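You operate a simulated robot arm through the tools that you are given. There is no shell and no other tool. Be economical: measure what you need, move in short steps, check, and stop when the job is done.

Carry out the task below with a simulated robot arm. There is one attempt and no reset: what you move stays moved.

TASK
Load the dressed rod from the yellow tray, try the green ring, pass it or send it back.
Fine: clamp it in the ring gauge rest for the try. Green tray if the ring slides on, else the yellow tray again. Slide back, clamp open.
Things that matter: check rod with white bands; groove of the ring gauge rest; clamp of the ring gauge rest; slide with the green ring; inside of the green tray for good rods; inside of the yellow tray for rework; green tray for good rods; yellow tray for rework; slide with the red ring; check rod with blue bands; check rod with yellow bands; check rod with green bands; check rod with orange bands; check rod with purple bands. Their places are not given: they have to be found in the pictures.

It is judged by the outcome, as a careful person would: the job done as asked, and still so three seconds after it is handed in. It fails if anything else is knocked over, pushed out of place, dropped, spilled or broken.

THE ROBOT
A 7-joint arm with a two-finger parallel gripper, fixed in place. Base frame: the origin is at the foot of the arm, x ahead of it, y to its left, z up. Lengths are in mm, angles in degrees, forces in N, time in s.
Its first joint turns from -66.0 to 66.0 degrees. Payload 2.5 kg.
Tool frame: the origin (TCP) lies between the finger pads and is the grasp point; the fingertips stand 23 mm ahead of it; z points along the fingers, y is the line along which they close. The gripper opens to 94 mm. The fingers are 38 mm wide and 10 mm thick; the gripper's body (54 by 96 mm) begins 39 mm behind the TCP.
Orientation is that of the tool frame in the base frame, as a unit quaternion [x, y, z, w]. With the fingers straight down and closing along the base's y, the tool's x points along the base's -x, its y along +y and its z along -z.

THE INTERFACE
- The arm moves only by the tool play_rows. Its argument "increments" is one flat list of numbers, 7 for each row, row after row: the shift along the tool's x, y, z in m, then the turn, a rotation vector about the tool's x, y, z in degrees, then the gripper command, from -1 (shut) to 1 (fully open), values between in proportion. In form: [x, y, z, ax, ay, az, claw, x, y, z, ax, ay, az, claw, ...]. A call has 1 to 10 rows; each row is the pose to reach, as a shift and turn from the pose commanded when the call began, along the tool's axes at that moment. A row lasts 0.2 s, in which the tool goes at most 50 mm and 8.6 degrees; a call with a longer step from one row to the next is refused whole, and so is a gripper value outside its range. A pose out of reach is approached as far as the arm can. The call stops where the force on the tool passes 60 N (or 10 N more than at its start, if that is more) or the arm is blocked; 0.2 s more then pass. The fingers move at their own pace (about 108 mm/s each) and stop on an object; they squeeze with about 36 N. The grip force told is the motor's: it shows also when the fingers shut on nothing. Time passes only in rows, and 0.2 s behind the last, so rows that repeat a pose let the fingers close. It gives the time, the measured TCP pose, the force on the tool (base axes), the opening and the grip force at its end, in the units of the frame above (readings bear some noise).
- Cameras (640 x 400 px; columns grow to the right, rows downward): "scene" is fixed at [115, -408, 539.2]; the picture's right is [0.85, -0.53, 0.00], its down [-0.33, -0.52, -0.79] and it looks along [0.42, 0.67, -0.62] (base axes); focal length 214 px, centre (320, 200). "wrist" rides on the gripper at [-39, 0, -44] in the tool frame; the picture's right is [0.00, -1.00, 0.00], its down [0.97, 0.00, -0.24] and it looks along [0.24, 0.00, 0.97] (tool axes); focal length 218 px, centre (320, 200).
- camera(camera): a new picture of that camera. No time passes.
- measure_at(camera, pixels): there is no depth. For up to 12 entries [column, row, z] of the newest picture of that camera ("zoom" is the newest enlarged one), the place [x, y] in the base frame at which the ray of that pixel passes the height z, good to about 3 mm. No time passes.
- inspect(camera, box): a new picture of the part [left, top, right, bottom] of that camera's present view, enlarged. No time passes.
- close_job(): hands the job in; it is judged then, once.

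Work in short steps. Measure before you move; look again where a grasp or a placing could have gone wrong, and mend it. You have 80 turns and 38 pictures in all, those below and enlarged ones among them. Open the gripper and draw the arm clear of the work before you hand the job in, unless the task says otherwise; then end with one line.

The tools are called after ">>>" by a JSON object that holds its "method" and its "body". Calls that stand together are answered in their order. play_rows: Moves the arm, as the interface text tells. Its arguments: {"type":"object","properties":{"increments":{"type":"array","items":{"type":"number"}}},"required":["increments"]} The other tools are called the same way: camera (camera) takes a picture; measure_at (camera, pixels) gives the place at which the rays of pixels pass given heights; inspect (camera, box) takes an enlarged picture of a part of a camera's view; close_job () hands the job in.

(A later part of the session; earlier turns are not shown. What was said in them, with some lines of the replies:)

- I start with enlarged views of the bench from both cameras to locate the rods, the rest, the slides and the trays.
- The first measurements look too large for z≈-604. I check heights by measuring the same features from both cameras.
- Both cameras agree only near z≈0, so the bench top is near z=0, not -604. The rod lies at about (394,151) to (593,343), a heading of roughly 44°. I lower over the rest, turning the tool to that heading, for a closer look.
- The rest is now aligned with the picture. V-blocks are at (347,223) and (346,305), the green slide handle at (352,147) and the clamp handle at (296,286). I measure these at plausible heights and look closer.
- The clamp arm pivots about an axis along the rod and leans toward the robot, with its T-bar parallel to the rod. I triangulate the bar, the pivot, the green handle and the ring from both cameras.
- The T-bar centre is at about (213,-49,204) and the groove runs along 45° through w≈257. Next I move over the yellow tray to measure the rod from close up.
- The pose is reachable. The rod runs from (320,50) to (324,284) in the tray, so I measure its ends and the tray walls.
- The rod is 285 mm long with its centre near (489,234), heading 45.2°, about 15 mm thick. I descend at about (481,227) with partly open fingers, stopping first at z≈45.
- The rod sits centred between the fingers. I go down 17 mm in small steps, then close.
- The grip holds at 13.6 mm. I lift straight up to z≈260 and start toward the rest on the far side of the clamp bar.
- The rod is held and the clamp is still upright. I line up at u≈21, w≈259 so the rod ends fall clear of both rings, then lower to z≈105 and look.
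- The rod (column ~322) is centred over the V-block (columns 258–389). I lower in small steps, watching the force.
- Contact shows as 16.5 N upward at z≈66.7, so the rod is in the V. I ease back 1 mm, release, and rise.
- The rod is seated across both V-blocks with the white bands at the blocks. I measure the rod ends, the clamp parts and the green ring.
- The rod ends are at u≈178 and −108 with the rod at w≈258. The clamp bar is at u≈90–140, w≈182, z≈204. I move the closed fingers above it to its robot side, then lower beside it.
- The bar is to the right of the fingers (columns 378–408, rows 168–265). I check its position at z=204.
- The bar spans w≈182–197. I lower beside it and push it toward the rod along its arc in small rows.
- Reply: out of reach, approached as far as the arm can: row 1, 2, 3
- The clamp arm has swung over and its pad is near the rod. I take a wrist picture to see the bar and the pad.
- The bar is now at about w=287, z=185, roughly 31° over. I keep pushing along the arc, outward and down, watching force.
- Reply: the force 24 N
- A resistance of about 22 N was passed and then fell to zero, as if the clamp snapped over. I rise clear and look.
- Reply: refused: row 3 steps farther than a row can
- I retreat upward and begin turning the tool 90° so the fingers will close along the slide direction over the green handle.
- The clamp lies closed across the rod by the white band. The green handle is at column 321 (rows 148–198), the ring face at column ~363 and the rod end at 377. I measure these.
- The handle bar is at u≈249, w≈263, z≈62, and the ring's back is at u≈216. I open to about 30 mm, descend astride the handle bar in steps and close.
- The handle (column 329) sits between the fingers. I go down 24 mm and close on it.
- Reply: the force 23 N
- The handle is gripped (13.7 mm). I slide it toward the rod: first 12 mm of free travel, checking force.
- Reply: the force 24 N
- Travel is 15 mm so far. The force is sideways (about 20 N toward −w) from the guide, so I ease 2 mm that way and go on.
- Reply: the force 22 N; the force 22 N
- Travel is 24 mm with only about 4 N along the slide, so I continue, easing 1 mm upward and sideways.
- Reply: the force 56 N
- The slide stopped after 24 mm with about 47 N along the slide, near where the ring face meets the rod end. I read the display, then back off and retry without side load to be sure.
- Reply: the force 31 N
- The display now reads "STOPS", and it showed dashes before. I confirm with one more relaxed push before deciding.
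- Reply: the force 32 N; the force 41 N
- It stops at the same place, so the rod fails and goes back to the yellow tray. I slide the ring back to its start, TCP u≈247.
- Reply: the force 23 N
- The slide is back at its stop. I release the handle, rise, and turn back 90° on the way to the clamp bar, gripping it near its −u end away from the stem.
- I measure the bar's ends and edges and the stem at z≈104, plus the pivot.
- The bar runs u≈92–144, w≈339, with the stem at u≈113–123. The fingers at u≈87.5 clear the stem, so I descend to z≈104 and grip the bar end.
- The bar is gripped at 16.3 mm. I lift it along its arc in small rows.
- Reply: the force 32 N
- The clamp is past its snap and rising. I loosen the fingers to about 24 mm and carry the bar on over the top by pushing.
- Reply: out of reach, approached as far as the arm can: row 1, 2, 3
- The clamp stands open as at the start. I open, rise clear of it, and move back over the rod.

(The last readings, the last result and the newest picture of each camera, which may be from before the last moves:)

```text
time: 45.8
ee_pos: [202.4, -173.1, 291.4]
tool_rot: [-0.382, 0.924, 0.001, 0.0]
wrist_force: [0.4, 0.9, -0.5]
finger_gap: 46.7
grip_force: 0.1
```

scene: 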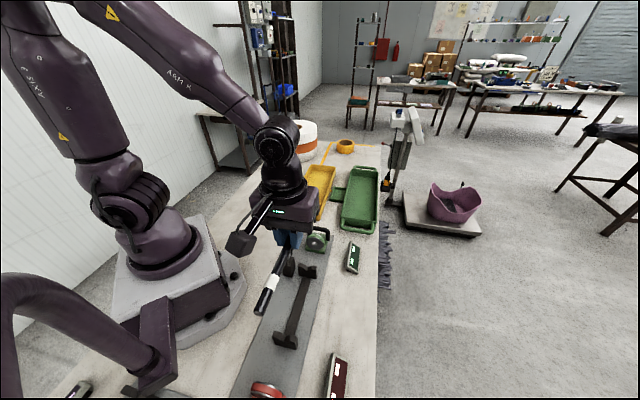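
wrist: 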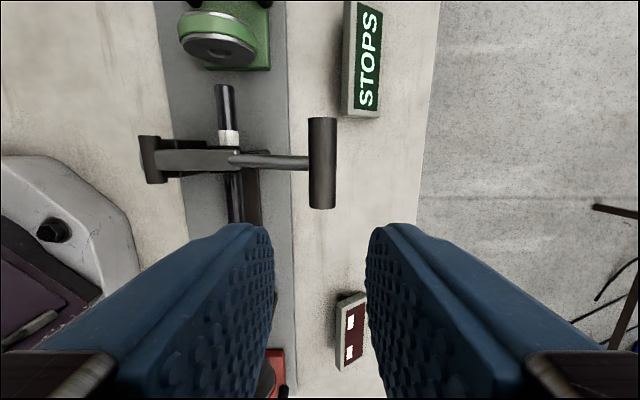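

I align at w≈258.5, u≈21 and descend to z≈66, then close on the rod.

>>> {"method": "play_rows", "body": {"increments": [0, 0.004, 0.045, 0, 0, 0, 0, 0, 0.007, 0.09, 0, 0, 0, 0, 0, 0.007, 0.135, 0, 0, 0, 0, 0, 0.007, 0.18, 0, 0, 0, 0, 0, 0.007, 0.21, 0, 0, 0, 0, 0, 0.007, 0.225, 0, 0, 0, 0, 0, 0.007, 0.225, 0, 0, 0, -1, 0, 0.007, 0.225, 0, 0, 0, -1, 0, 0.007, 0.225, 0, 0, 0, -1]}}

```text
time: 47.8
ee_pos: [196.8, -168.4, 66.7]
tool_rot: [-0.383, 0.924, -0.001, 0.0]
wrist_force: [3.0, -2.4, 0.7]
finger_gap: 13.8
grip_force: 35.6
```

The rod is gripped (13.8 mm). I lift it straight up and carry it back along the same route to the yellow tray.

>>> {"method": "play_rows", "body": {"increments": [0, 0, -0.02, 0, 0, 0, -1, 0, 0, -0.06, 0, 0, 0, -1, 0, 0, -0.105, 0, 0, 0, -1, 0, 0, -0.15, 0, 0, 0, -1, 0, -0.002, -0.195, 0, 0, 0, -1, -0.045, -0.002, -0.2, 0, 0, 0, -1, -0.09, -0.002, -0.2, 0, 0, 0, -1, -0.135, -0.002, -0.2, 0, 0, 0, -1, -0.18, -0.002, -0.2, 0, 0, 0, -1, -0.22, -0.002, -0.2, 0, 0, 0, -1]}}

>>> {"method": "play_rows", "body": {"increments": [-0.044, 0.014, 0, 0, 0, 0, -1, -0.088, 0.028, 0, 0, 0, 0, -1, -0.132, 0.042, 0, 0, 0, 0, -1, -0.176, 0.056, 0, 0, 0, 0, -1, -0.22, 0.07, 0, 0, 0, 0, -1, -0.256, 0.079, 0, 0, 0, 0, -1, -0.256, 0.079, 0.03, 0, 0, 0, -1, -0.256, 0.079, 0.03, 0, 0, 0, -1]}}

>>> {"method": "camera", "body": {"camera": "scene"}}

```text
time: 50.0
ee_pos: [355.2, -12.6, 267.1]
tool_rot: [-0.383, 0.924, 0.0, 0.0]
wrist_force: [-0.4, 1.0, -1.0]
finger_gap: 13.8
grip_force: 36.3
```

```text
time: 51.8
ee_pos: [481.7, 222.8, 238.0]
tool_rot: [-0.383, 0.924, 0.0, 0.0]
wrist_force: [-0.5, 0.7, -0.9]
finger_gap: 14.3
grip_force: 36.1
```

```text
5 pictures are left
```

scene: 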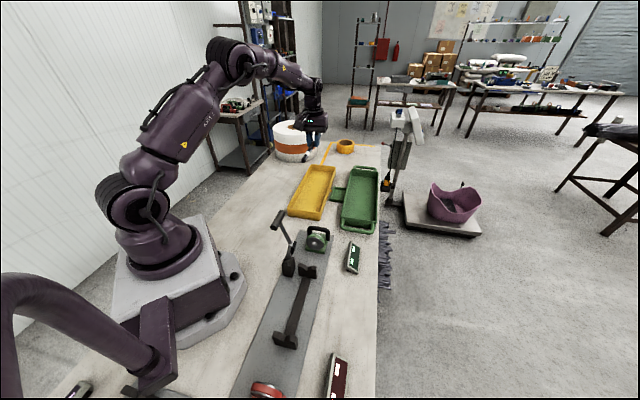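

The rod is held (gap 14.3), the slide and clamp are back as at the start, and the tool is at the original pick spot. I lower into the tray.

>>> {"method": "play_rows", "body": {"increments": [0, 0.001, 0.045, 0, 0, 0, -1, 0, 0.001, 0.09, 0, 0, 0, -1, 0, 0.001, 0.135, 0, 0, 0, -1, 0, 0.001, 0.175, 0, 0, 0, -1, 0, 0.001, 0.195, 0, 0, 0, -1, 0, 0.001, 0.203, 0, 0, 0, -1]}}

>>> {"method": "play_rows", "body": {"increments": [0, 0, 0.003, 0, 0, 0, -1, 0, 0, 0.005, 0, 0, 0, -1]}}

```text
time: 53.2
ee_pos: [477.7, 223.6, 33.4]
tool_rot: [-0.382, 0.924, 0.0, -0.001]
wrist_force: [-0.6, -0.1, -1.1]
finger_gap: 14.0
grip_force: 35.9
```

```text
time: 53.8
ee_pos: [478.0, 224.0, 30.7]
tool_rot: [-0.383, 0.924, 0.0, 0.0]
wrist_force: [0.1, -0.1, -0.3]
finger_gap: 14.2
grip_force: 36.1
```

>>> {"method": "play_rows", "body": {"increments": [0, 0, 0.001, 0, 0, 0, -1, 0, 0, 0.002, 0, 0, 0, -1]}}

```text
time: 54.4
ee_pos: [478.6, 223.1, 27.3]
tool_rot: [-0.382, 0.924, 0.0, 0.0]
wrist_force: [-0.5, -1.2, 1.5]
finger_gap: 13.6
grip_force: 35.5
```

Light contact at z≈27–28. I open partly, rise clear, and look.

>>> {"method": "play_rows", "body": {"increments": [0, 0, 0, 0, 0, 0, -0.6, 0, 0, -0.001, 0, 0, 0, -0.2, 0, 0, -0.002, 0, 0, 0, 0, 0, 0, -0.03, 0, 0, 0, 0, 0, 0, -0.07, 0, 0, 0, 0, 0, 0, -0.115, 0, 0, 0, 0, 0, 0, -0.16, 0, 0, 0, 0.3, 0, 0, -0.205, 0, 0, 0, 0.3, 0, 0, -0.25, 0, 0, 0, 0.3]}}

>>> {"method": "camera", "body": {"camera": "wrist"}}

>>> {"method": "inspect", "body": {"camera": "scene", "box": [230, 150, 390, 290]}}

```text
time: 56.4
ee_pos: [478.9, 224.2, 276.9]
tool_rot: [-0.383, 0.924, 0.0, 0.0]
wrist_force: [-0.8, -0.8, -0.7]
finger_gap: 61.0
grip_force: 0.0
```

```text
4 pictures are left
```

wrist: 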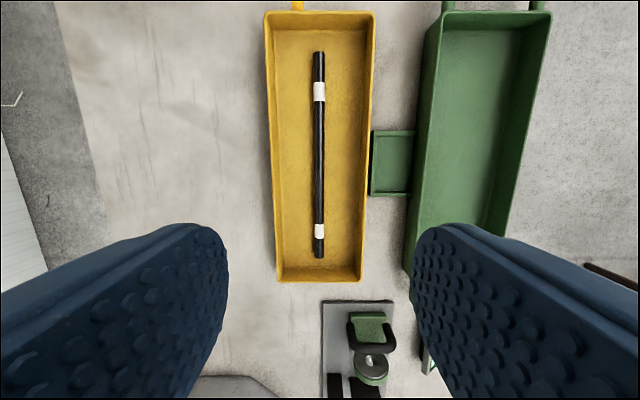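

```text
2.86 times, centred on (310, 220) of scene
```

zoom: 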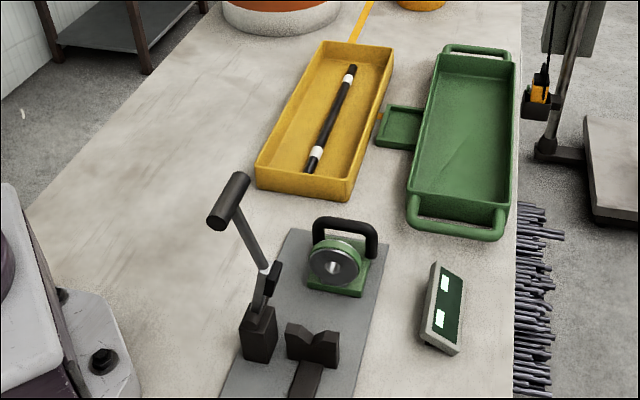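

The rod lies flat in the yellow tray, the green slide is back at its stop, the clamp stands open, and the gripper is open and clear. I hand the job in.

>>> {"method": "close_job", "body": {}}

```text
The job is handed in.
```

I clamped the white-banded rod and tried the green ring twice; it stopped at the rod end both times (display: "STOPS"), so the rod is back in the yellow tray, with the slide back and the clamp open. The bench top measured at about z = 0, not the stated -604, and I worked from the measured height.
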